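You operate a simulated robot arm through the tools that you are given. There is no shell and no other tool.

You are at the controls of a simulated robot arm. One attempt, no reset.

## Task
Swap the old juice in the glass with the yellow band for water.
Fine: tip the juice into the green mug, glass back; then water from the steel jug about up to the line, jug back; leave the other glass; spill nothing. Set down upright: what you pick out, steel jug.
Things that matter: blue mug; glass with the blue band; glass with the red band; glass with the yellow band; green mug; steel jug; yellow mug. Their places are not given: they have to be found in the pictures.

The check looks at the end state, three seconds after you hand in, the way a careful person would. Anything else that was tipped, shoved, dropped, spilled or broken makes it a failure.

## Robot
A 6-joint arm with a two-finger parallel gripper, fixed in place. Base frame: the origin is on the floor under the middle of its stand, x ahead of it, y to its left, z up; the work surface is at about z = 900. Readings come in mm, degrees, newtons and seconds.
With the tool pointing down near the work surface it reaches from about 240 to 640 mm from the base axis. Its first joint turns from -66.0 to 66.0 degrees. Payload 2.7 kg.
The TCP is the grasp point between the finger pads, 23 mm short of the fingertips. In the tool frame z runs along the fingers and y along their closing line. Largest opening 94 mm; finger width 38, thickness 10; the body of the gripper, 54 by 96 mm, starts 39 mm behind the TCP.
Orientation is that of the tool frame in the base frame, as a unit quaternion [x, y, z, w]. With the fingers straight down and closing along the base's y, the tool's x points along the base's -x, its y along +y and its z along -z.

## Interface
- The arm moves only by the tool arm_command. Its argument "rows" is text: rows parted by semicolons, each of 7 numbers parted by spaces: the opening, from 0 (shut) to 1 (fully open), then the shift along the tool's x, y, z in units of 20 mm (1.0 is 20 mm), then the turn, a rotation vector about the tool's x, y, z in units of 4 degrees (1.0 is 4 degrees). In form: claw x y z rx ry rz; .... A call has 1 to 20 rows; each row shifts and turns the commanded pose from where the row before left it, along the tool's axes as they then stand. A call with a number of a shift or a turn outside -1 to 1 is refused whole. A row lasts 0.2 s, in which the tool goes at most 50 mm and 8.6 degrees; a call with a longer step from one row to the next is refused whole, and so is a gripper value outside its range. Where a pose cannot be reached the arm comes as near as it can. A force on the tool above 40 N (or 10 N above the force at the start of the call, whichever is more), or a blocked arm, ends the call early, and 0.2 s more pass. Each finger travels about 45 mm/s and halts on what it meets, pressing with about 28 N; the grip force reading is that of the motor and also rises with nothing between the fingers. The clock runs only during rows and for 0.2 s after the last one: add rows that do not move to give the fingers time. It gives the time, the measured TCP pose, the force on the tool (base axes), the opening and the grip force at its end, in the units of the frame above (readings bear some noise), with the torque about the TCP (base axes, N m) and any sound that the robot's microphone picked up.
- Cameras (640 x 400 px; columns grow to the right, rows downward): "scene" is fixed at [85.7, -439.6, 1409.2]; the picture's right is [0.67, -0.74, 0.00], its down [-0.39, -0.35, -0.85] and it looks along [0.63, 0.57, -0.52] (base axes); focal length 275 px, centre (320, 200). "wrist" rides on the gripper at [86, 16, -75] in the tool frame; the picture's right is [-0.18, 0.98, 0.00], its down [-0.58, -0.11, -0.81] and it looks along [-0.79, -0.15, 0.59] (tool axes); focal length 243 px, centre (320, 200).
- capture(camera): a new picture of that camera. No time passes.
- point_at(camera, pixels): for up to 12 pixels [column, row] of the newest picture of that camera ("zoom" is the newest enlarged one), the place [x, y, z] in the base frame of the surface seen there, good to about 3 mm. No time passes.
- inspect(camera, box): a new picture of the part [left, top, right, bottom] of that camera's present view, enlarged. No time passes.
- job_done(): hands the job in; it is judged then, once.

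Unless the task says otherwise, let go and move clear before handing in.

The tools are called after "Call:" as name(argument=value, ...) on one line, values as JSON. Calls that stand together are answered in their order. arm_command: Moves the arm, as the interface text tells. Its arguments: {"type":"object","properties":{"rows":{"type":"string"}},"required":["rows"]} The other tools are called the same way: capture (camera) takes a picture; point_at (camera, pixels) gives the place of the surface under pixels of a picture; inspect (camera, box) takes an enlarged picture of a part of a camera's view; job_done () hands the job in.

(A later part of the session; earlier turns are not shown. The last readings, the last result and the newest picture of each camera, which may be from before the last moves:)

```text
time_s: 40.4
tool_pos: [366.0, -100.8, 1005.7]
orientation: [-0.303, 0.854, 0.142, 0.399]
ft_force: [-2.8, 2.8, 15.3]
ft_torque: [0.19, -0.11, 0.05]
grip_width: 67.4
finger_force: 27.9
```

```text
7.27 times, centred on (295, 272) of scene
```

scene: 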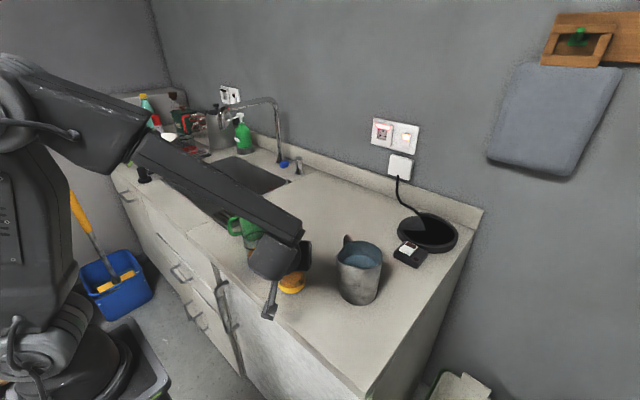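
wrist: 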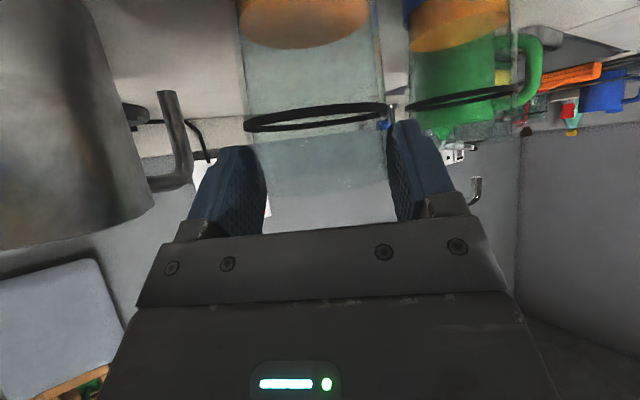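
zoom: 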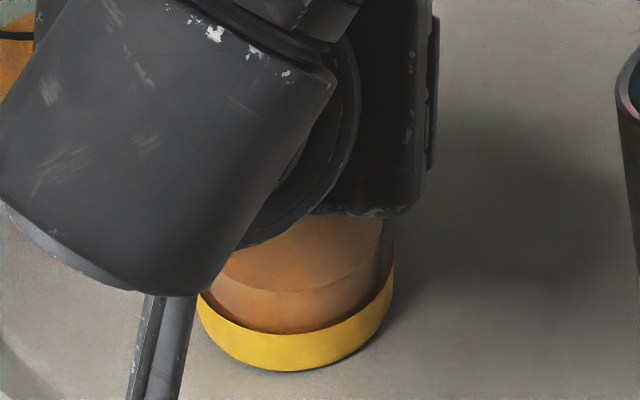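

The glass is seated and the pads held against 15 N of push without slipping, so friction in this contact is good. I'll unload by 1 mm and open the fingers.

Call:
arm_command(rows="0.5 -0.0383 0 -0.0322 0 0 0;0.5 0 0 0 0 0 0;1 0 0 0 0 0 0;1 0 0 0 0 0 0;1 0 0 0 0 0 0;1 0 0 0 0 0 0")

Call:
capture(camera="wrist")

Call:
point_at(camera="wrist", pixels=[[315, 127], [270, 128], [360, 118], [300, 108], [247, 122], [330, 105]])

```text
time_s: 41.8
tool_pos: [366.7, -101.2, 1005.3]
orientation: [-0.303, 0.854, 0.141, 0.398]
ft_force: [0.0, 0.7, -0.7]
ft_torque: [-0.01, 0.02, 0.02]
grip_width: 93.9
finger_force: 0.1
```

```text
taken
```

wrist: 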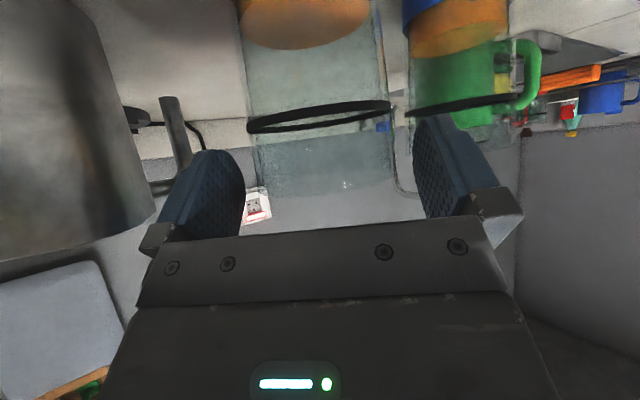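

```text
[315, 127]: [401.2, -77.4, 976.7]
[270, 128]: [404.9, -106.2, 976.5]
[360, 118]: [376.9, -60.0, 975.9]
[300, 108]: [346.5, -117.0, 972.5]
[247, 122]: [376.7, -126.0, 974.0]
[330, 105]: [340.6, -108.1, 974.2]
```

The ring is back at z≈975 and the glass is centred near (372.5,-94.3), standing. The rim works out to z≈1005, so the first grip had the palm almost on the rim. I'll lower to z≈983 with 6 mm of palm clearance and grip again.

Call:
arm_command(rows="1 0.29 0.021 0.223 0 0 0;1 0.29 0.021 0.223 0 0 0;1 0.29 0.021 0.223 0 0 0;1 0 0 0 0 0 0;0.5 0 0 0 0 0 0;0.5 0 0 0 0 0 0;0.5 0 0 0 0 0 0;0.5 0 0 0 0 0 0;0.5 0 0 0 0 0 0;0.5 0 0 0 0 0 0")

Call:
capture(camera="wrist")

Call:
inspect(camera="wrist", box=[190, 60, 480, 250])

```text
time_s: 44.0
tool_pos: [364.1, -101.4, 982.5]
orientation: [-0.303, 0.854, 0.141, 0.399]
ft_force: [-0.3, -1.2, -0.1]
ft_torque: [-0.13, -0.03, -0.05]
grip_width: 66.2
finger_force: 27.7
```

```text
taken
```

wrist: 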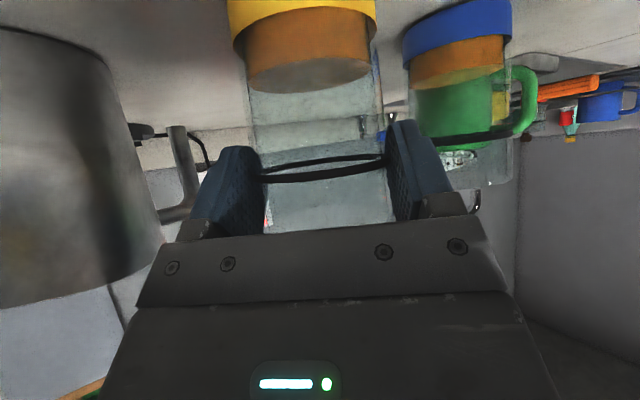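

```text
2.11 times, centred on (335, 155) of wrist
```

zoom: 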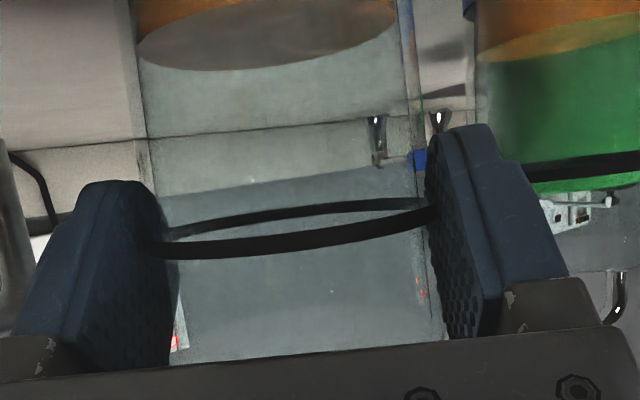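

The width is now 66.2 mm on the tapered wall, so the pads are on the glass below the rim. I'll lift slowly, 10 mm in 2 mm rows, and check the ring.

Call:
arm_command(rows="0.5 -0.0766 0 -0.0643 0 0 0;0.5 -0.0766 0 -0.0643 0 0 0;0.5 -0.0766 0 -0.0643 0 0 0;0.5 -0.0766 0 -0.0643 0 0 0;0.5 -0.0766 0 -0.0643 0 0 0;0.5 0 0 0 0 0 0")

Call:
capture(camera="wrist")

Call:
inspect(camera="scene", box=[260, 245, 330, 300])

```text
time_s: 45.4
tool_pos: [364.1, -100.7, 992.9]
orientation: [-0.303, 0.854, 0.141, 0.398]
ft_force: [0.1, -0.8, -2.1]
ft_torque: [-0.05, 0.01, 0.03]
grip_width: 64.5
finger_force: 27.8
```

```text
taken
```

wrist: 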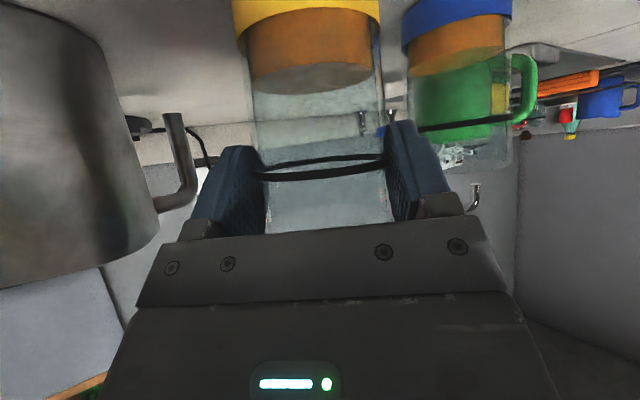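

```text
7.27 times, centred on (295, 272) of scene
```

zoom: 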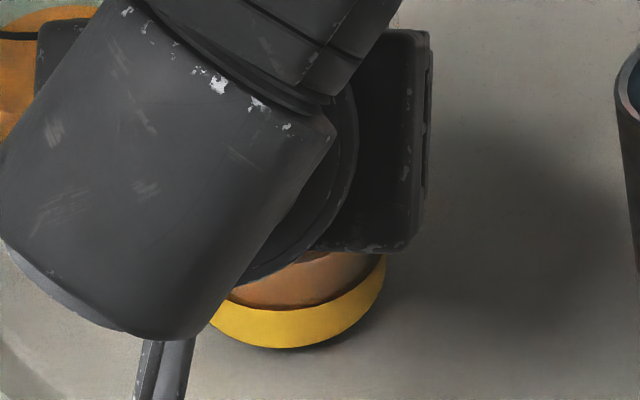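

The grip width dropped from 66.2 to 64.5 mm, which suggests the glass is creeping toward the fingertips. I'll measure its ring centre before moving further.

Call:
point_at(camera="wrist", pixels=[[300, 178], [340, 175], [370, 170], [280, 179], [300, 163], [340, 157], [370, 155], [280, 167], [262, 175], [384, 160]])

Call:
inspect(camera="wrist", box=[190, 60, 480, 250])

```text
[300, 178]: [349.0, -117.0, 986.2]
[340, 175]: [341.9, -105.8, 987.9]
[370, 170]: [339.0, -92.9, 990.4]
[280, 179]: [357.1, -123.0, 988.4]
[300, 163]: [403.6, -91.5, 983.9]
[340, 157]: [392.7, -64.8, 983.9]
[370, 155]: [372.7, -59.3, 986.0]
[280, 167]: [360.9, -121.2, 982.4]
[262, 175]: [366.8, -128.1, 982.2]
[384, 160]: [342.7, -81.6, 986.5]
```

```text
2.11 times, centred on (335, 155) of wrist
```

zoom: 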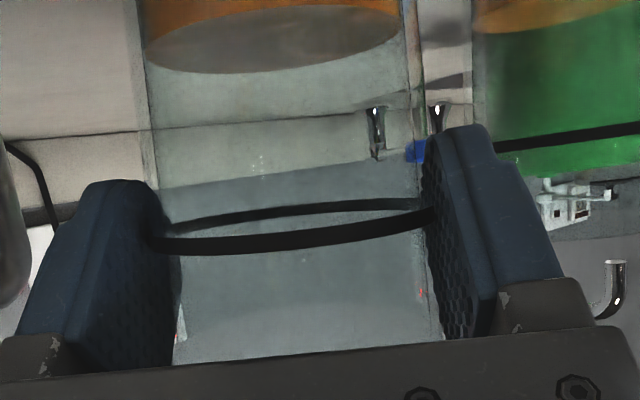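

The ring centre is about 13 mm ahead of the TCP, as intended, with no downward slip, and the glass leans about 3° forward. I'll hold still to see whether the width is stable.

Call:
arm_command(rows="0.5 0 0 0 0 0 0;0.5 0 0 0 0 0 0;0.5 0 0 0 0 0 0;0.5 0 0 0 0 0 0;0.5 0 0 0 0 0 0")

Call:
capture(camera="wrist")

Call:
point_at(camera="wrist", pixels=[[300, 178], [340, 175], [370, 170], [280, 179], [300, 163], [340, 157], [370, 155], [280, 167], [262, 175], [384, 160]])

```text
time_s: 46.6
tool_pos: [363.3, -101.0, 993.5]
orientation: [-0.302, 0.854, 0.141, 0.399]
ft_force: [0.1, 0.6, -2.7]
ft_torque: [-0.04, 0.02, -0.02]
grip_width: 64.9
finger_force: 27.6
```

```text
taken
```

wrist: 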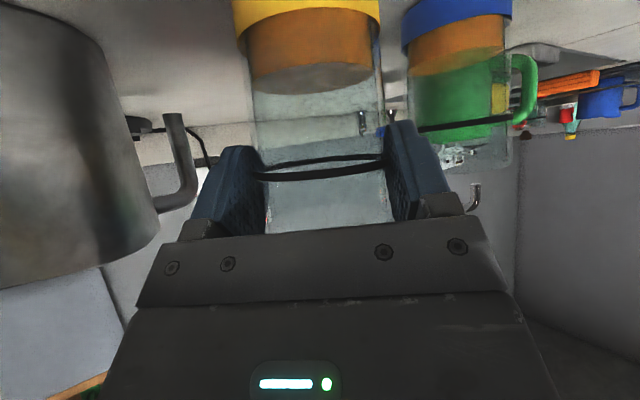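

```text
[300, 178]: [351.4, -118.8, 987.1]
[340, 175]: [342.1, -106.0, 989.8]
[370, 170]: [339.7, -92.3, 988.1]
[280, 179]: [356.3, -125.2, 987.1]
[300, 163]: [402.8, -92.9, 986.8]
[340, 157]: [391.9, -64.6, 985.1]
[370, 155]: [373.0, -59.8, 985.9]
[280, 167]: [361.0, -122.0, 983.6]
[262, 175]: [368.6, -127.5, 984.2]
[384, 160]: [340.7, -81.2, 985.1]
```

The hold is stable (64.9 mm, ring steady at z≈986). I'll lift slowly at 6 mm per row to about z=1113, so the glass base clears the blue-banded glass.

Call:
arm_command(rows="0.5 -0.115 0 -0.0965 0 0 0;0.5 -0.153 0 -0.129 0 0 0;0.5 -0.192 0 -0.161 0 0 0;0.5 -0.192 0 -0.161 0 0 0;0.5 -0.192 0 -0.161 0 0 0;0.5 -0.192 0 -0.161 0 0 0;0.5 -0.192 0 -0.161 0 0 0;0.5 -0.192 0 -0.161 0 0 0;0.5 -0.192 0 -0.161 0 0 0;0.5 -0.192 0 -0.161 0 0 0;0.5 -0.192 0 -0.161 0 0 0;0.5 -0.115 0 -0.0965 0 0 0;0.5 0 0 0 0 0 0")

Call:
capture(camera="wrist")

```text
time_s: 49.4
tool_pos: [363.8, -100.4, 1047.8]
orientation: [-0.302, 0.855, 0.14, 0.398]
ft_force: [0.2, 0.5, -2.7]
ft_torque: [-0.02, 0.01, 0.0]
grip_width: 64.8
finger_force: 27.6
```

```text
taken
```

wrist: 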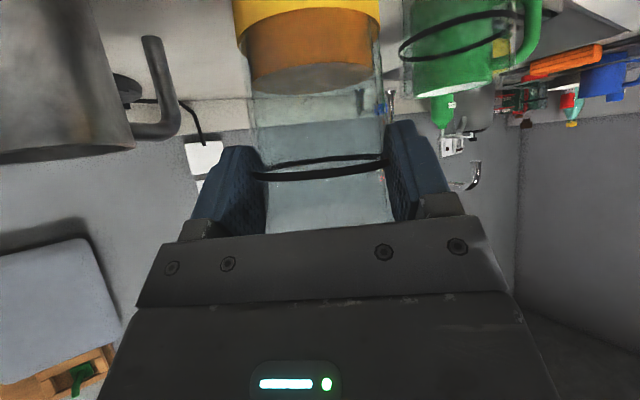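

The ring has not moved relative to the fingers (rows 160 to 178), so the grip is holding. I'll continue the lift to z≈1115.

Call:
arm_command(rows="0.5 -0.115 0 -0.0965 0 0 0;0.5 -0.192 0 -0.161 0 0 0;0.5 -0.192 0 -0.161 0 0 0;0.5 -0.192 0 -0.161 0 0 0;0.5 -0.192 0 -0.161 0 0 0;0.5 -0.192 0 -0.161 0 0 0;0.5 -0.192 0 -0.161 0 0 0;0.5 -0.192 0 -0.161 0 0 0;0.5 -0.192 0 -0.161 0 0 0;0.5 -0.192 0 -0.161 0 0 0;0.5 -0.192 0 -0.161 0 0 0;0.5 -0.192 0 -0.161 0 0 0;0.5 -0.192 0 -0.161 0 0 0;0.5 -0.192 0 -0.161 0 0 0;0.5 -0.115 0 -0.0965 0 0 0;0.5 0 0 0 0 0 0")

Call:
capture(camera="wrist")

Call:
capture(camera="scene")

```text
time_s: 52.8
tool_pos: [364.0, -101.6, 1117.8]
orientation: [-0.302, 0.855, 0.141, 0.398]
ft_force: [-0.6, 0.3, -2.9]
ft_torque: [0.0, 0.02, 0.02]
grip_width: 64.4
finger_force: 27.6
```

```text
taken
```

wrist: 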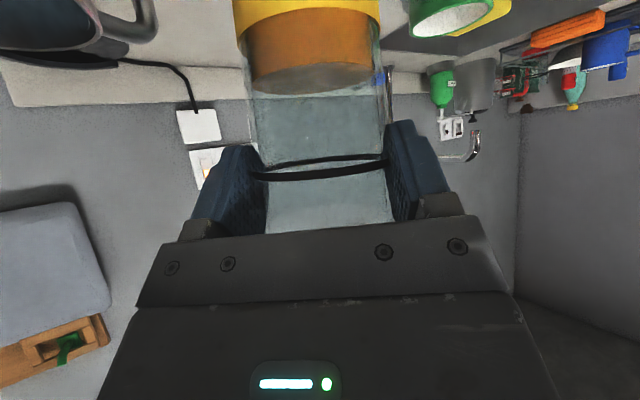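

```text
taken
```

scene: 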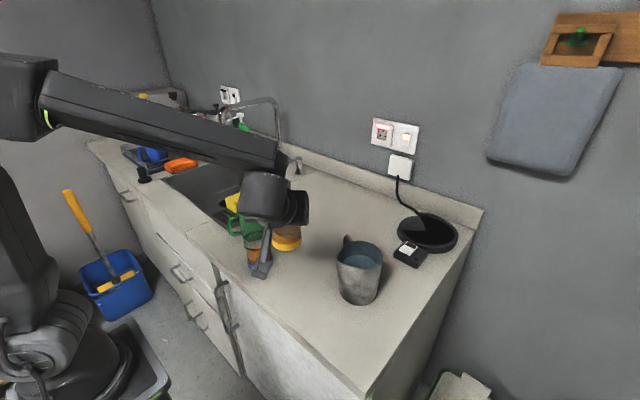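

The glass hangs level with its base near z≈1036, clear of the blue-banded glass. I'll carry it toward the mug side at about (428,60,1127) with gentle ramps.

Call:
arm_command(rows="0.5 -0.1457 0.1175 0.152 0 0 0;0.5 -0.1457 0.1175 0.152 0 0 0;0.5 -0.2914 0.235 0.3039 0 0 0;0.5 -0.2914 0.235 0.3039 0 0 0;0.5 -0.2914 0.235 0.3039 0 0 0;0.5 -0.2914 0.235 0.3039 0 0 0;0.5 -0.2914 0.235 0.3039 0 0 0;0.5 -0.2914 0.235 0.3039 0 0 0;0.5 -0.2914 0.235 0.3039 0 0 0;0.5 -0.2914 0.235 0.3039 0 0 0;0.5 -0.2914 0.235 0.3039 0 0 0;0.5 -0.2914 0.235 0.3039 0 0 0;0.5 -0.2914 0.235 0.3039 0 0 0;0.5 -0.2914 0.235 0.3039 0 0 0;0.5 -0.2914 0.235 0.3039 0 0 0;0.5 -0.2914 0.235 0.3039 0 0 0;0.5 -0.2914 0.235 0.3039 0 0 0;0.5 -0.2914 0.235 0.3039 0 0 0;0.5 -0.1457 0.1175 0.152 0 0 0;0.5 -0.1457 0.1175 0.152 0 0 0")

Call:
arm_command(rows="0.5 0 0 0 0.3 0 0.25;0.5 0 0 0 0.651 0 0.5466;0.5 0 0 0 0.651 0 0.5466;0.5 0 0 0 0.651 0 0.5466;0.5 0 0 0 0.651 0 0.5466;0.5 0 0 0 0.651 0 0.5466;0.5 0 0 0 0.651 0 0.5466;0.5 0 0 0 0.651 0 0.5466;0.5 0 0 0 0.651 0 0.5466;0.5 0 0 0 0.651 0 0.5466;0.5 0 0 0 0.351 0 0.2966;0.5 0 0 0 0 0 0")

Call:
capture(camera="wrist")

Call:
capture(camera="scene")

```text
time_s: 57.0
tool_pos: [429.2, 60.5, 1126.1]
orientation: [-0.304, 0.854, 0.142, 0.398]
ft_force: [-0.1, 0.5, -2.3]
ft_torque: [0.02, 0.05, 0.0]
grip_width: 64.5
finger_force: 27.9
```

```text
time_s: 59.6
tool_pos: [428.6, 54.4, 1129.8]
orientation: [-0.056, 0.906, 0.025, 0.42]
ft_force: [0.6, 0.7, -3.0]
ft_torque: [0.0, 0.04, 0.01]
grip_width: 64.9
finger_force: 28.8
out of reach, approached as far as the arm can: row 10
```

```text
taken
```

wrist: 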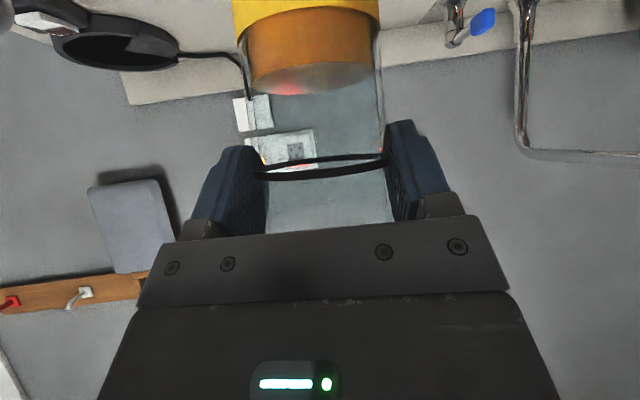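

```text
taken
```

scene: 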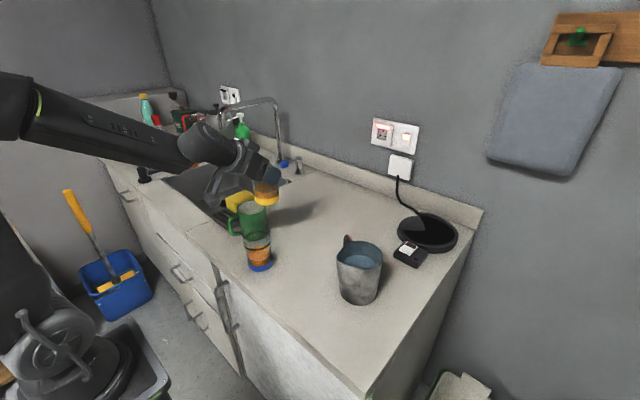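

The glass is still firmly held and level; row 10 hit a wrist singularity and the TCP drifted slightly to (428.6,54.4,1130) at yaw 7°. I'll yaw a little further to -8° in small steps to get past it before pouring.

Call:
arm_command(rows="0.5 0 0 0 0.2 0 0.168;0.5 0 0 0 0.383 0 0.3215;0.5 0 0 0 0.383 0 0.3215;0.5 0 0 0 0.383 0 0.3215;0.5 0 0 0 0.383 0 0.3215;0.5 0 0 0 0.383 0 0.3215;0.5 0 0 0 0.383 0 0.3215;0.5 0 0 0 0.383 0 0.3215;0.5 0 0 0 0 0 0")

Call:
capture(camera="wrist")

```text
time_s: 61.6
tool_pos: [430.0, 57.2, 1128.8]
orientation: [0.079, 0.903, -0.035, 0.421]
ft_force: [-0.3, -0.4, -1.8]
ft_torque: [0.01, 0.06, 0.0]
grip_width: 64.6
finger_force: 27.9
```

```text
taken
```

wrist: 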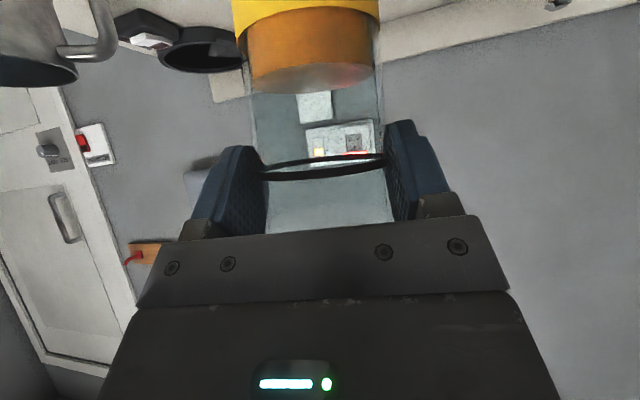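

Yaw is now about -10° with no reach problem, and the glass is level at (430,57,1129). I'll start tipping toward the mug at 3° per row while still high, stopping at 57°, before the juice can reach the lip (about 70°).

Call:
arm_command(rows="0.5 0 0 0 0.241 0 -0.287;0.5 0 0 0 0.482 0 -0.5745;0.5 0 0 0 0.482 0 -0.5745;0.5 0 0 0 0.482 0 -0.5745;0.5 0 0 0 0.482 0 -0.5745;0.5 0 0 0 0.482 0 -0.5745;0.5 0 0 0 0.482 0 -0.5745;0.5 0 0 0 0.482 0 -0.5745;0.5 0 0 0 0.482 0 -0.5745;0.5 0 0 0 0.482 0 -0.5745;0.5 0 0 0 0.482 0 -0.5745;0.5 0 0 0 0.482 0 -0.5745;0.5 0 0 0 0.482 0 -0.5745;0.5 0 0 0 0.241 0 -0.287;0.5 0 0 0 0 0 0")

Call:
capture(camera="wrist")

Call:
capture(camera="scene")

```text
time_s: 64.8
tool_pos: [428.5, 54.9, 1128.8]
orientation: [-0.066, 0.864, -0.335, 0.37]
ft_force: [0.4, -0.8, -2.2]
ft_torque: [0.06, 0.04, 0.0]
grip_width: 64.7
finger_force: 27.8
```

```text
taken
```

wrist: 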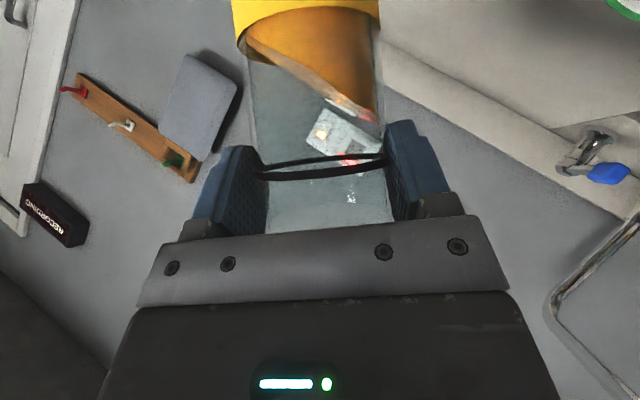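

```text
taken
```

scene: 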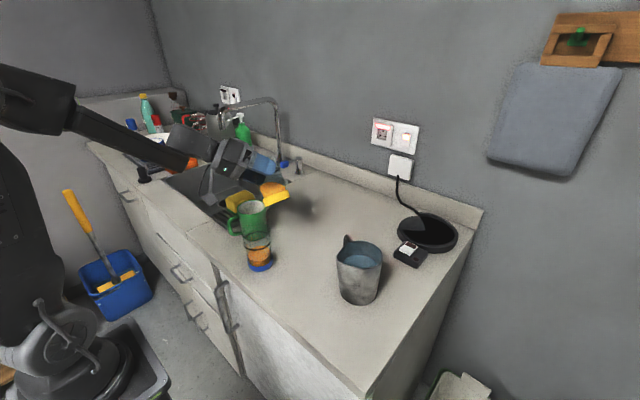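

At 39° the juice surface tilts inside the glass and the grip is unchanged. I'll continue to 57°, then yaw the tilted glass +20° so its base swings away from the blue-banded glass.

Call:
arm_command(rows="0.5 0 0 0 0.241 0 -0.287;0.5 0 0 0 0.482 0 -0.5745;0.5 0 0 0 0.482 0 -0.5745;0.5 0 0 0 0.482 0 -0.5745;0.5 0 0 0 0.482 0 -0.5745;0.5 0 0 0 0.482 0 -0.5745;0.5 0 0 0 0.241 0 -0.287;0.5 0 0 0 0 0 0;0.5 0 0 0 -0.261 -0.524 -0.219;0.5 0 0 0 -0.261 -0.524 -0.219;0.5 0 0 0 -0.261 -0.524 -0.219;0.5 0 0 0 -0.261 -0.524 -0.219;0.5 0 0 0 -0.261 -0.524 -0.219;0.5 0 0 0 -0.261 -0.524 -0.219;0.5 0 0 0 -0.261 -0.524 -0.219;0.5 0 0 0 -0.261 -0.524 -0.219;0.5 0 0 0 0 0 0")

Call:
capture(camera="wrist")

Call:
inspect(camera="scene", box=[180, 120, 340, 280])

```text
time_s: 68.4
tool_pos: [429.4, 55.3, 1128.0]
orientation: [-0.27, 0.776, -0.398, 0.408]
ft_force: [0.4, -0.1, -1.8]
ft_torque: [0.06, 0.05, 0.02]
grip_width: 64.5
finger_force: 28.0
```

```text
taken
```

wrist: 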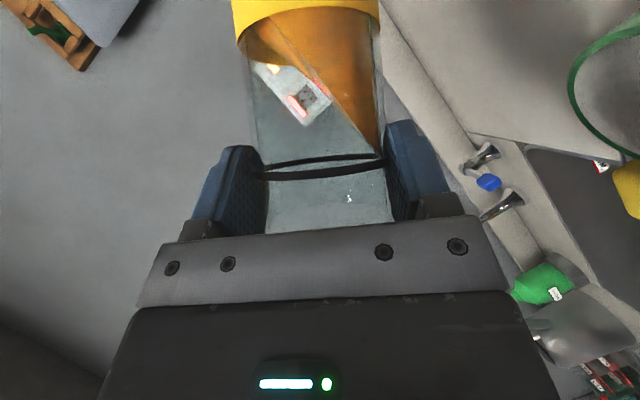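

```text
2.50 times, centred on (260, 200) of scene
```

zoom: 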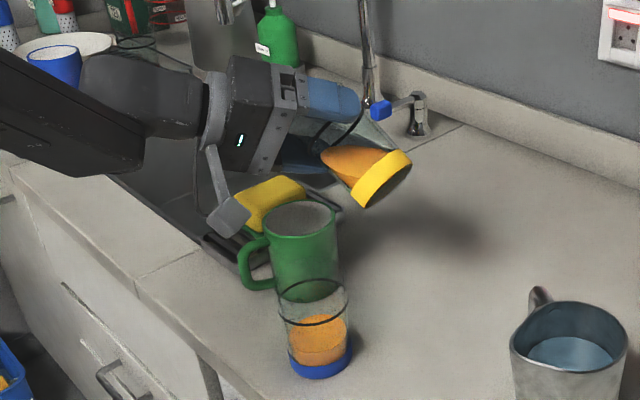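

At 57° the juice is still inside and the base has swung away from the blue-banded glass. I'll lower so the lip is above the mug mouth, moving to about (434.7,80.6,1060), and check the mug rim position again.

Call:
arm_command(rows="0.5 0.012 0.124 0.032 0 0 0;0.5 0.024 0.249 0.065 0 0 0;0.5 0.024 0.249 0.065 0 0 0;0.5 0.024 0.249 0.065 0 0 0;0.5 0.024 0.249 0.065 0 0 0;0.5 0.024 0.249 0.065 0 0 0;0.5 0.024 0.249 0.065 0 0 0;0.5 0.024 0.249 0.065 0 0 0;0.5 0.024 0.249 0.065 0 0 0;0.5 0.024 0.249 0.065 0 0 0;0.5 0.024 0.249 0.065 0 0 0;0.5 0.024 0.249 0.065 0 0 0;0.5 0.024 0.249 0.065 0 0 0;0.5 0.024 0.249 0.065 0 0 0;0.5 0.012 0.124 0.032 0 0 0;0.5 0 0 0 0 0 0")

Call:
capture(camera="wrist")

Call:
inspect(camera="scene", box=[200, 160, 320, 260])

Call:
point_at(camera="zoom", pixels=[[190, 190], [245, 160], [300, 190], [245, 215], [265, 290], [330, 195], [340, 150], [400, 150], [420, 130], [300, 170]])

```text
time_s: 71.8
tool_pos: [434.6, 83.0, 1060.3]
orientation: [-0.271, 0.776, -0.398, 0.408]
ft_force: [-0.1, -0.1, -2.0]
ft_torque: [0.08, 0.05, 0.01]
grip_width: 64.5
finger_force: 28.0
```

```text
taken
```

wrist: 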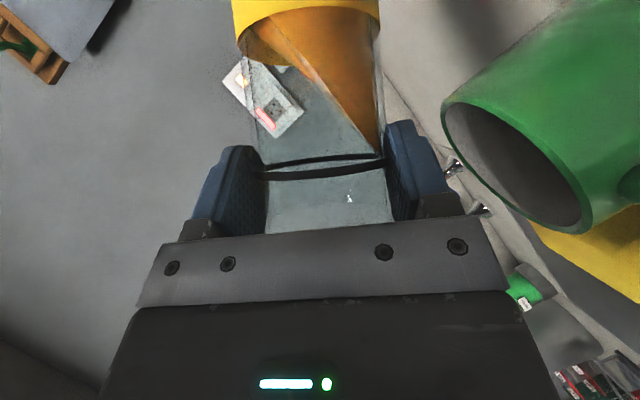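

```text
4.00 times, centred on (260, 210) of scene
```

zoom: 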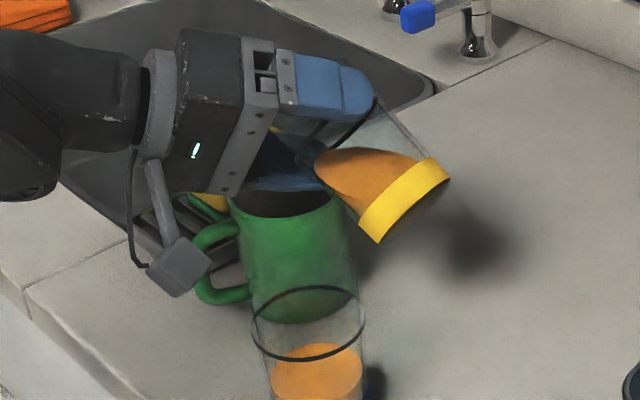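

```text
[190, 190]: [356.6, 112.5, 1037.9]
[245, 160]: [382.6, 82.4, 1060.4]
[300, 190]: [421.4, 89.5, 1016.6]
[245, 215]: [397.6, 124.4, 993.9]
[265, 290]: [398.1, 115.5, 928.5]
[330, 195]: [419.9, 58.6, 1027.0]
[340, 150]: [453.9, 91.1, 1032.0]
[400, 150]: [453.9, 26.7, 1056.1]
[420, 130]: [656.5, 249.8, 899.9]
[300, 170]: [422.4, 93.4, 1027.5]
```

The lip is now over the mug, with the lower fingertip at z≈1017 above the mug rim. I'll confirm the mug rim centre with the wrist camera before tipping further.

Call:
point_at(camera="wrist", pixels=[[445, 110], [455, 150], [490, 192], [540, 224], [583, 230], [588, 205], [560, 162], [525, 130], [490, 110], [460, 102], [520, 170], [380, 150]])

Call:
inspect(camera="wrist", box=[400, 60, 640, 250])

```text
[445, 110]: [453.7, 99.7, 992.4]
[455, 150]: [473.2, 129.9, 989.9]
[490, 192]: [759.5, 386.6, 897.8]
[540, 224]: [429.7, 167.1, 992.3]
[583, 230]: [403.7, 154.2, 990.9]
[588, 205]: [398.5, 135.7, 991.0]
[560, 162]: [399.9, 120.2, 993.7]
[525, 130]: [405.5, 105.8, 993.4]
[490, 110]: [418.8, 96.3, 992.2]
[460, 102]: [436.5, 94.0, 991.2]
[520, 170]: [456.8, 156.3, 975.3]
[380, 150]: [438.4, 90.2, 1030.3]
```

```text
2.11 times, centred on (520, 155) of wrist
```

zoom: 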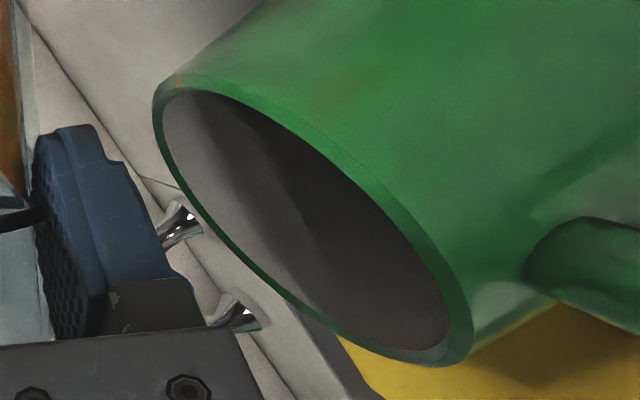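

The mug rim is centred at (436,130.5) with radius 37.5, and the glass lip is about 10 mm short of its centre at z≈1045. I'll tip at 1.5° per row while holding the lip in place, from 57° to about 80°, then check.

Call:
arm_command(rows="0.5 -0.0331 -0.0296 -0.0278 0.241 0 -0.287;0.5 -0.0331 -0.0296 -0.0278 0.241 0 -0.287;0.5 -0.0331 -0.0296 -0.0278 0.241 0 -0.287;0.5 -0.0331 -0.0296 -0.0278 0.241 0 -0.287;0.5 -0.0331 -0.0296 -0.0278 0.241 0 -0.287;0.5 -0.0331 -0.0296 -0.0278 0.241 0 -0.287;0.5 -0.0331 -0.0296 -0.0278 0.241 0 -0.287;0.5 -0.0331 -0.0296 -0.0278 0.241 0 -0.287;0.5 -0.0331 -0.0296 -0.0278 0.241 0 -0.287;0.5 -0.0331 -0.0296 -0.0278 0.241 0 -0.287;0.5 -0.0331 -0.0296 -0.0278 0.241 0 -0.287;0.5 -0.0331 -0.0296 -0.0278 0.241 0 -0.287")

Call:
capture(camera="wrist")

Call:
inspect(camera="scene", box=[200, 160, 320, 260])

```text
time_s: 74.4
tool_pos: [434.3, 88.5, 1072.1]
orientation: [-0.32, 0.694, -0.521, 0.382]
ft_force: [-0.4, -0.2, -2.5]
ft_torque: [0.09, 0.05, 0.03]
grip_width: 64.4
finger_force: 27.8
```

```text
taken
```

wrist: 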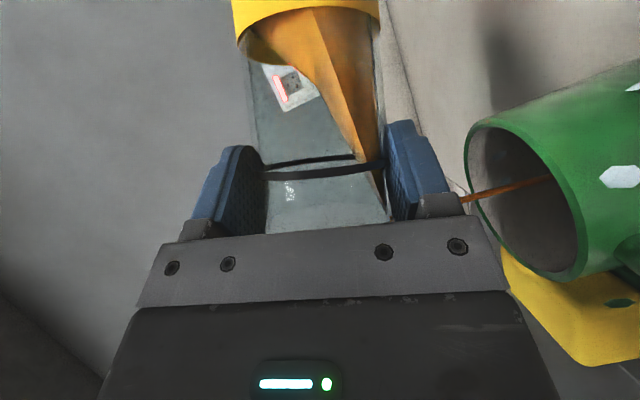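

```text
4.00 times, centred on (260, 210) of scene
```

zoom: 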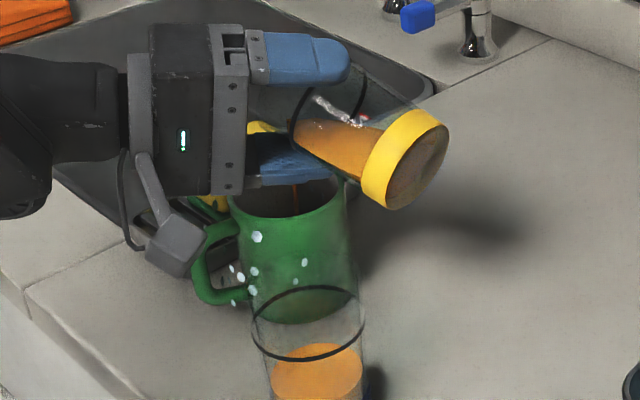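

Juice is streaming into the mug (thin stream at wrist pixel (500,190)). There are also pale spots on the mug's outside at zoom (257,237) and (253,272) that were not there before, so I'll look closely before continuing.

Call:
inspect(camera="scene", box=[245, 200, 295, 245])

Call:
inspect(camera="wrist", box=[440, 50, 640, 290])

```text
8.89 times, centred on (270, 222) of scene
```

zoom: 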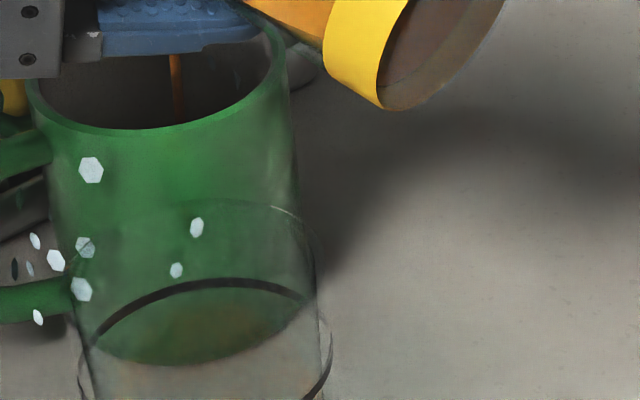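

```text
1.67 times, centred on (540, 170) of wrist
```

zoom: 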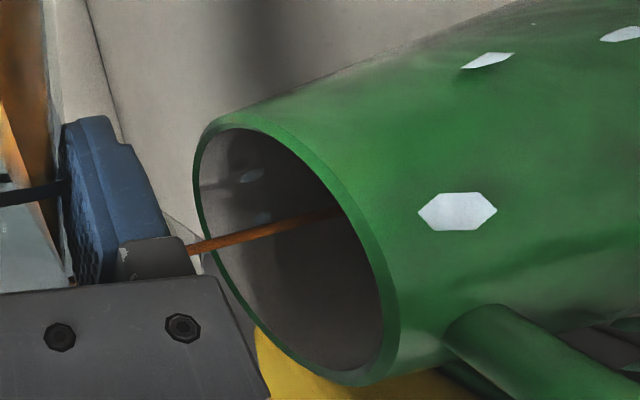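

The stream is landing well inside the mug. The pale hexagonal spots are crisp-edged and colourless, unlike orange juice, so they look like light glints and I'll re-check them later. I'll continue tipping about the lip.

Call:
arm_command(rows="0.5 0 0 0 0 0 0;0.5 0 0 0 0 0 0;0.5 -0.0331 -0.0296 -0.0278 0.241 0 -0.287;0.5 -0.0331 -0.0296 -0.0278 0.241 0 -0.287;0.5 -0.0331 -0.0296 -0.0278 0.241 0 -0.287;0.5 -0.0331 -0.0296 -0.0278 0.241 0 -0.287;0.5 -0.0331 -0.0296 -0.0278 0.241 0 -0.287;0.5 -0.0331 -0.0296 -0.0278 0.241 0 -0.287;0.5 -0.0331 -0.0296 -0.0278 0.241 0 -0.287;0.5 -0.0331 -0.0296 -0.0278 0.241 0 -0.287")

Call:
capture(camera="wrist")

Call:
inspect(camera="scene", box=[200, 160, 320, 260])

```text
time_s: 76.6
tool_pos: [432.6, 92.5, 1076.3]
orientation: [-0.348, 0.63, -0.594, 0.359]
ft_force: [0.5, -0.2, -2.4]
ft_torque: [0.08, 0.07, -0.02]
grip_width: 64.6
finger_force: 27.7
```

```text
taken
```

wrist: 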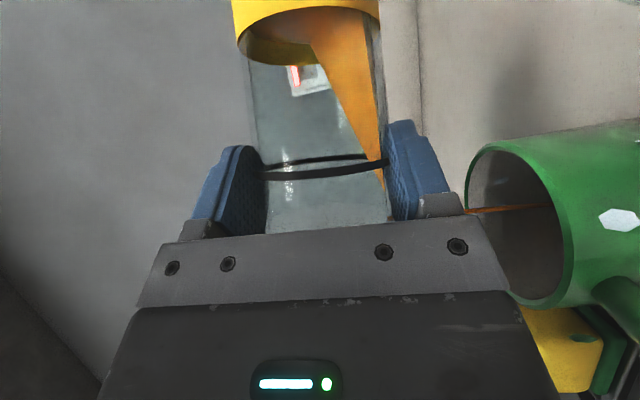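

```text
4.00 times, centred on (260, 210) of scene
```

zoom: 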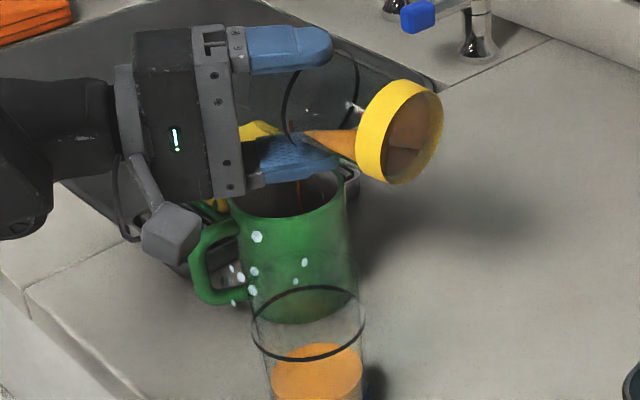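

The stream keeps entering the mug and the spots have not moved or multiplied. I'll locate them in 3D to see whether they are on the mug or something else.

Call:
inspect(camera="scene", box=[245, 205, 285, 240])

Call:
point_at(camera="zoom", pixels=[[143, 170], [110, 170], [132, 268], [128, 318], [290, 245], [97, 282], [65, 258], [75, 355]])

Call:
point_at(camera="wrist", pixels=[[618, 220], [590, 220], [618, 240], [535, 207], [480, 210]])

```text
11.43 times, centred on (265, 222) of scene
```

zoom: 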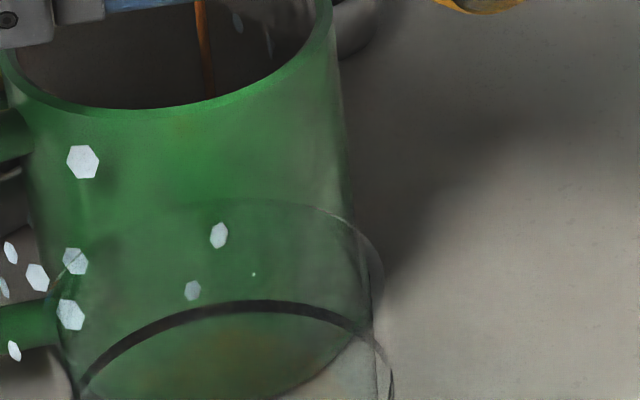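

```text
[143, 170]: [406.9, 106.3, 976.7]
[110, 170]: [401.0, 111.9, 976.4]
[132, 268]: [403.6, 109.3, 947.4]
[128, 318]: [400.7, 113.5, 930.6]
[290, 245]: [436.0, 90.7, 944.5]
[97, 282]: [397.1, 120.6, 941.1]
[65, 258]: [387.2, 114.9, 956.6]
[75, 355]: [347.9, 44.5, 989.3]
```

```text
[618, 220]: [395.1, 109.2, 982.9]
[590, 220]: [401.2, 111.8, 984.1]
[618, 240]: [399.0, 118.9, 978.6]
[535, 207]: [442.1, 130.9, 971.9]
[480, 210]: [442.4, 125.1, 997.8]
```

One spot measures about 8 mm in front of the mug wall, so it may not be on the mug at all. I'll query the spots exactly.

Call:
point_at(camera="zoom", pixels=[[83, 162], [75, 262], [70, 315], [219, 235], [37, 278], [11, 252], [192, 290], [14, 350], [4, 287], [83, 190], [219, 265], [253, 274]])

Call:
inspect(camera="scene", box=[225, 205, 265, 245])

```text
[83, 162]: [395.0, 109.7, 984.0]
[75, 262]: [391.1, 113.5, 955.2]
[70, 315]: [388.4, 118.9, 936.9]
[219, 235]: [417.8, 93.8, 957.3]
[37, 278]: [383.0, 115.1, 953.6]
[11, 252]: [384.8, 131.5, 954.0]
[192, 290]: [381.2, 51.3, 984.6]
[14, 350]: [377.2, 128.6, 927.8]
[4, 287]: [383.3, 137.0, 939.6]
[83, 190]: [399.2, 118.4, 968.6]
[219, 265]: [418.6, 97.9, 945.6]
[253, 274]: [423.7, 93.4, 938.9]
```

```text
10.00 times, centred on (245, 225) of scene
```

zoom: 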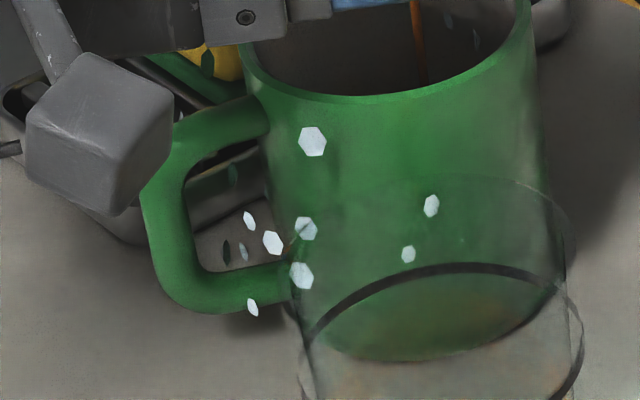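

The spots are small static flakes hanging in the air a centimetre or two off the mug wall. They are colourless and unchanged over 2 s, so they do not behave like spilled juice. The juice is nearly out, so I'll keep tipping about the lip to about 110°.

Call:
arm_command(rows="0.5 -0.0331 -0.0296 -0.0278 0.241 0 -0.287;0.5 -0.0331 -0.0296 -0.0278 0.241 0 -0.287;0.5 -0.0331 -0.0296 -0.0278 0.241 0 -0.287;0.5 -0.0331 -0.0296 -0.0278 0.241 0 -0.287;0.5 -0.0331 -0.0296 -0.0278 0.241 0 -0.287;0.5 -0.0331 -0.0296 -0.0278 0.241 0 -0.287;0.5 -0.0331 -0.0296 -0.0278 0.241 0 -0.287;0.5 -0.0331 -0.0296 -0.0278 0.241 0 -0.287;0.5 0 0 0 0 0 0;0.5 0 0 0 0 0 0")

Call:
capture(camera="wrist")

Call:
inspect(camera="scene", box=[200, 160, 320, 260])

```text
time_s: 78.8
tool_pos: [430.5, 101.2, 1081.8]
orientation: [0.372, -0.559, 0.662, -0.333]
ft_force: [-0.2, 0.2, -1.7]
ft_torque: [0.08, 0.04, -0.01]
grip_width: 64.5
finger_force: 28.4
```

```text
taken
```

wrist: 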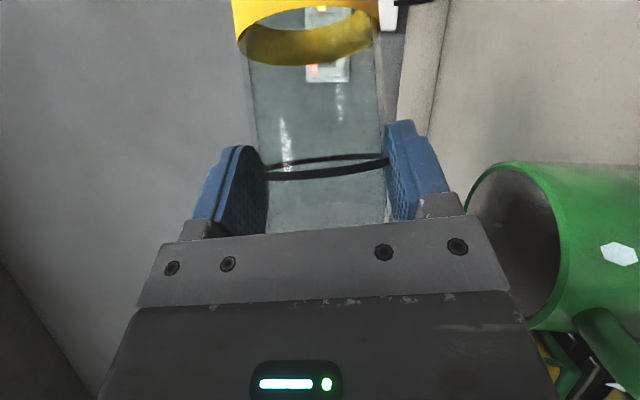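

```text
4.00 times, centred on (260, 210) of scene
```

zoom: 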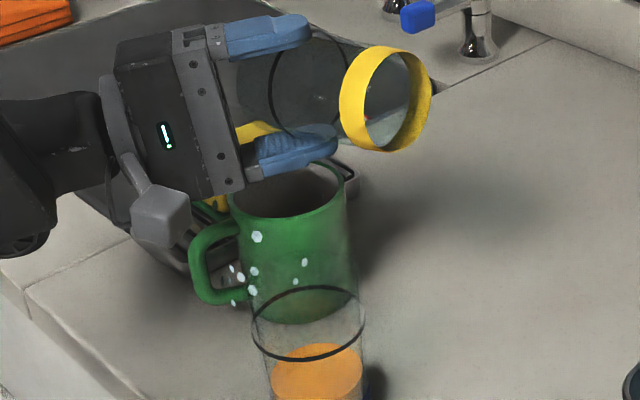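

The glass looks empty at about 99°, with no stream visible. I'll tip a few degrees more and hold for a second to drain the last drops.

Call:
arm_command(rows="0.5 -0.0331 -0.0296 -0.0278 0.241 0 -0.287;0.5 -0.0331 -0.0296 -0.0278 0.241 0 -0.287;0.5 -0.0331 -0.0296 -0.0278 0.241 0 -0.287;0.5 -0.0331 -0.0296 -0.0278 0.241 0 -0.287;0.5 0 0 0 0 0 0;0.5 0 0 0 0 0 0;0.5 0 0 0 0 0 0;0.5 0 0 0 0 0 0;0.5 0 0 0 0 0 0;0.5 0 0 0 0 0 0;0.5 0 0 0 0 0 0")

Call:
inspect(camera="scene", box=[200, 160, 320, 260])

Call:
inspect(camera="wrist", box=[200, 0, 430, 240])

```text
time_s: 81.2
tool_pos: [428.4, 104.0, 1085.3]
orientation: [0.384, -0.521, 0.693, -0.318]
ft_force: [0.2, 0.2, -2.1]
ft_torque: [0.07, 0.0, -0.01]
grip_width: 64.5
finger_force: 27.8
```

```text
4.00 times, centred on (260, 210) of scene
```

zoom: 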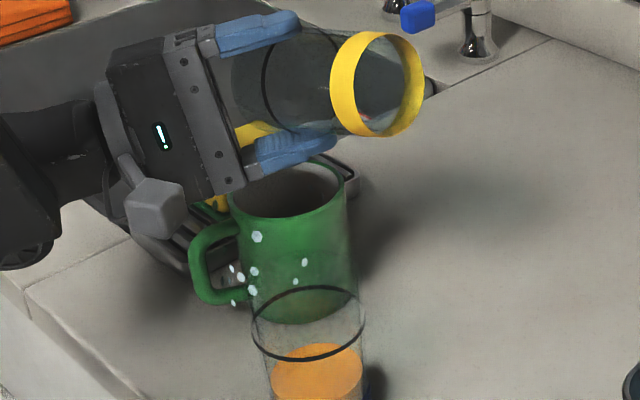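

```text
1.67 times, centred on (315, 120) of wrist
```

zoom: 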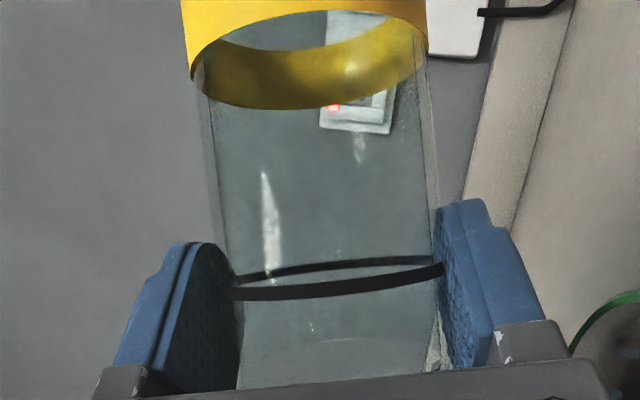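

The glass is empty and the last drops have drained into the mug. I'll tilt back to 57° about the same lip point, still over the mug.

Call:
arm_command(rows="0.5 0.0662 0.0592 0.0555 -0.482 0 0.5745;0.5 0.0662 0.0592 0.0555 -0.482 0 0.5745;0.5 0.0662 0.0592 0.0555 -0.482 0 0.5745;0.5 0.0662 0.0592 0.0555 -0.482 0 0.5745;0.5 0.0662 0.0592 0.0555 -0.482 0 0.5745;0.5 0.0662 0.0592 0.0555 -0.482 0 0.5745;0.5 0.0662 0.0592 0.0555 -0.482 0 0.5745;0.5 0.0662 0.0592 0.0555 -0.482 0 0.5745;0.5 0.0662 0.0592 0.0555 -0.482 0 0.5745;0.5 0.0662 0.0592 0.0555 -0.482 0 0.5745;0.5 0.0662 0.0592 0.0555 -0.482 0 0.5745;0.5 0.0662 0.0592 0.0555 -0.482 0 0.5745;0.5 0.0662 0.0592 0.0555 -0.482 0 0.5745;0.5 0.0662 0.0592 0.0555 -0.482 0 0.5745;0.5 0.0662 0.0592 0.0555 -0.482 0 0.5745;0.5 0.0662 0.0592 0.0555 -0.482 0 0.5745;0.5 0 0 0 0 0 0")

Call:
arm_command(rows="0.5 -0.012 -0.124 -0.032 0 0 0;0.5 -0.024 -0.249 -0.065 0 0 0;0.5 -0.024 -0.249 -0.065 0 0 0;0.5 -0.024 -0.249 -0.065 0 0 0;0.5 -0.024 -0.249 -0.065 0 0 0;0.5 -0.024 -0.249 -0.065 0 0 0;0.5 -0.024 -0.249 -0.065 0 0 0;0.5 -0.024 -0.249 -0.065 0 0 0;0.5 -0.024 -0.249 -0.065 0 0 0;0.5 -0.024 -0.249 -0.065 0 0 0;0.5 -0.024 -0.249 -0.065 0 0 0;0.5 -0.024 -0.249 -0.065 0 0 0;0.5 -0.024 -0.249 -0.065 0 0 0;0.5 -0.024 -0.249 -0.065 0 0 0;0.5 -0.012 -0.124 -0.032 0 0 0;0.5 0 0 0 0 0 0")

Call:
capture(camera="wrist")

Call:
inspect(camera="scene", box=[200, 140, 340, 260])

```text
time_s: 84.8
tool_pos: [433.8, 81.9, 1062.1]
orientation: [-0.27, 0.777, -0.397, 0.407]
ft_force: [0.7, 0.2, -2.3]
ft_torque: [0.05, 0.04, 0.03]
grip_width: 64.3
finger_force: 28.0
```

```text
time_s: 88.2
tool_pos: [429.1, 56.0, 1128.2]
orientation: [-0.27, 0.777, -0.397, 0.407]
ft_force: [-0.4, -0.6, -2.3]
ft_torque: [0.04, 0.02, -0.01]
grip_width: 64.2
finger_force: 28.5
```

```text
taken
```

wrist: 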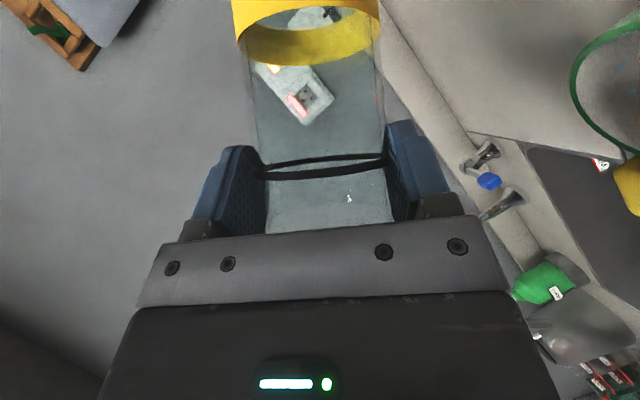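

```text
3.33 times, centred on (270, 200) of scene
```

zoom: 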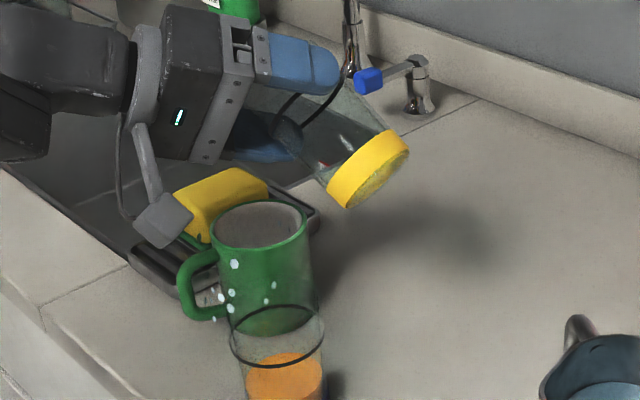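

The glass is high again at (429,56,1128), clean and empty. I'll undo the 20° yaw and bring the glass upright.

Call:
arm_command(rows="0.5 0 0 0 0.261 0.524 0.219;0.5 0 0 0 0.261 0.524 0.219;0.5 0 0 0 0.261 0.524 0.219;0.5 0 0 0 0.261 0.524 0.219;0.5 0 0 0 0.261 0.524 0.219;0.5 0 0 0 0.261 0.524 0.219;0.5 0 0 0 0.261 0.524 0.219;0.5 0 0 0 0.261 0.524 0.219;0.5 0 0 0 0 0 0")

Call:
arm_command(rows="0.5 0 0 0 -0.482 0 0.5745;0.5 0 0 0 -0.482 0 0.5745;0.5 0 0 0 -0.482 0 0.5745;0.5 0 0 0 -0.482 0 0.5745;0.5 0 0 0 -0.482 0 0.5745;0.5 0 0 0 -0.482 0 0.5745;0.5 0 0 0 -0.482 0 0.5745;0.5 0 0 0 -0.482 0 0.5745;0.5 0 0 0 -0.482 0 0.5745;0.5 0 0 0 -0.482 0 0.5745;0.5 0 0 0 -0.482 0 0.5745;0.5 0 0 0 -0.482 0 0.5745;0.5 0 0 0 -0.482 0 0.5745;0.5 0 0 0 -0.482 0 0.5745;0.5 0 0 0 -0.482 0 0.5745;0.5 0 0 0 -0.482 0 0.5745;0.5 0 0 0 -0.482 0 0.5745;0.5 0 0 0 -0.482 0 0.5745;0.5 0 0 0 -0.482 0 0.5745;0.5 0 0 0 0 0 0")

Call:
capture(camera="wrist")

Call:
capture(camera="scene")

```text
time_s: 90.2
tool_pos: [429.8, 56.6, 1129.7]
orientation: [-0.132, 0.812, -0.462, 0.332]
ft_force: [-0.1, 0.8, -1.7]
ft_torque: [0.09, 0.01, 0.02]
grip_width: 64.5
finger_force: 27.6
```

```text
time_s: 94.4
tool_pos: [428.7, 56.8, 1129.3]
orientation: [0.08, 0.904, -0.035, 0.419]
ft_force: [-0.2, -0.5, -1.4]
ft_torque: [0.01, 0.0, 0.01]
grip_width: 64.5
finger_force: 28.1
```

```text
taken
```

wrist: 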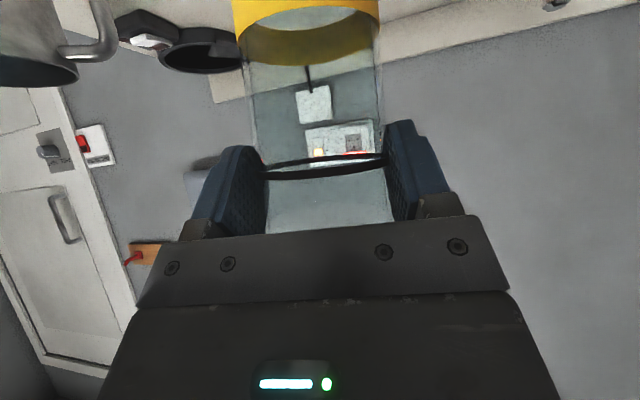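

```text
taken
```

scene: 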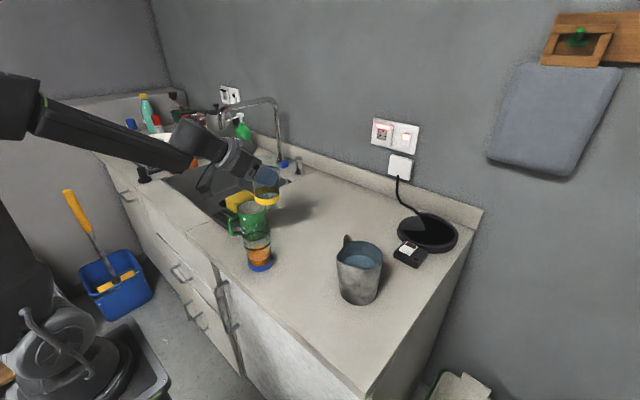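

The glass is upright and empty. I'll yaw back to 39° slowly through the wrist singularity; nothing can spill from it now.

Call:
arm_command(rows="0.5 0 0 0 -0.469 0 -0.394;0.5 0 0 0 -0.469 0 -0.394;0.5 0 0 0 -0.469 0 -0.394;0.5 0 0 0 -0.469 0 -0.394;0.5 0 0 0 -0.469 0 -0.394;0.5 0 0 0 -0.469 0 -0.394;0.5 0 0 0 -0.469 0 -0.394;0.5 0 0 0 -0.469 0 -0.394;0.5 0 0 0 -0.469 0 -0.394;0.5 0 0 0 -0.469 0 -0.394;0.5 0 0 0 -0.469 0 -0.394;0.5 0 0 0 -0.469 0 -0.394;0.5 0 0 0 -0.469 0 -0.394;0.5 0 0 0 -0.469 0 -0.394;0.5 0 0 0 -0.469 0 -0.394;0.5 0 0 0 -0.469 0 -0.394;0.5 0 0 0 -0.469 0 -0.394;0.5 0 0 0 -0.469 0 -0.394;0.5 0 0 0 -0.469 0 -0.394;0.5 0 0 0 -0.469 0 -0.394")

```text
time_s: 98.6
tool_pos: [430.1, 56.8, 1129.2]
orientation: [-0.304, 0.854, 0.143, 0.398]
ft_force: [0.5, 0.0, -3.1]
ft_torque: [-0.06, 0.05, -0.01]
grip_width: 64.5
finger_force: 28.2
```

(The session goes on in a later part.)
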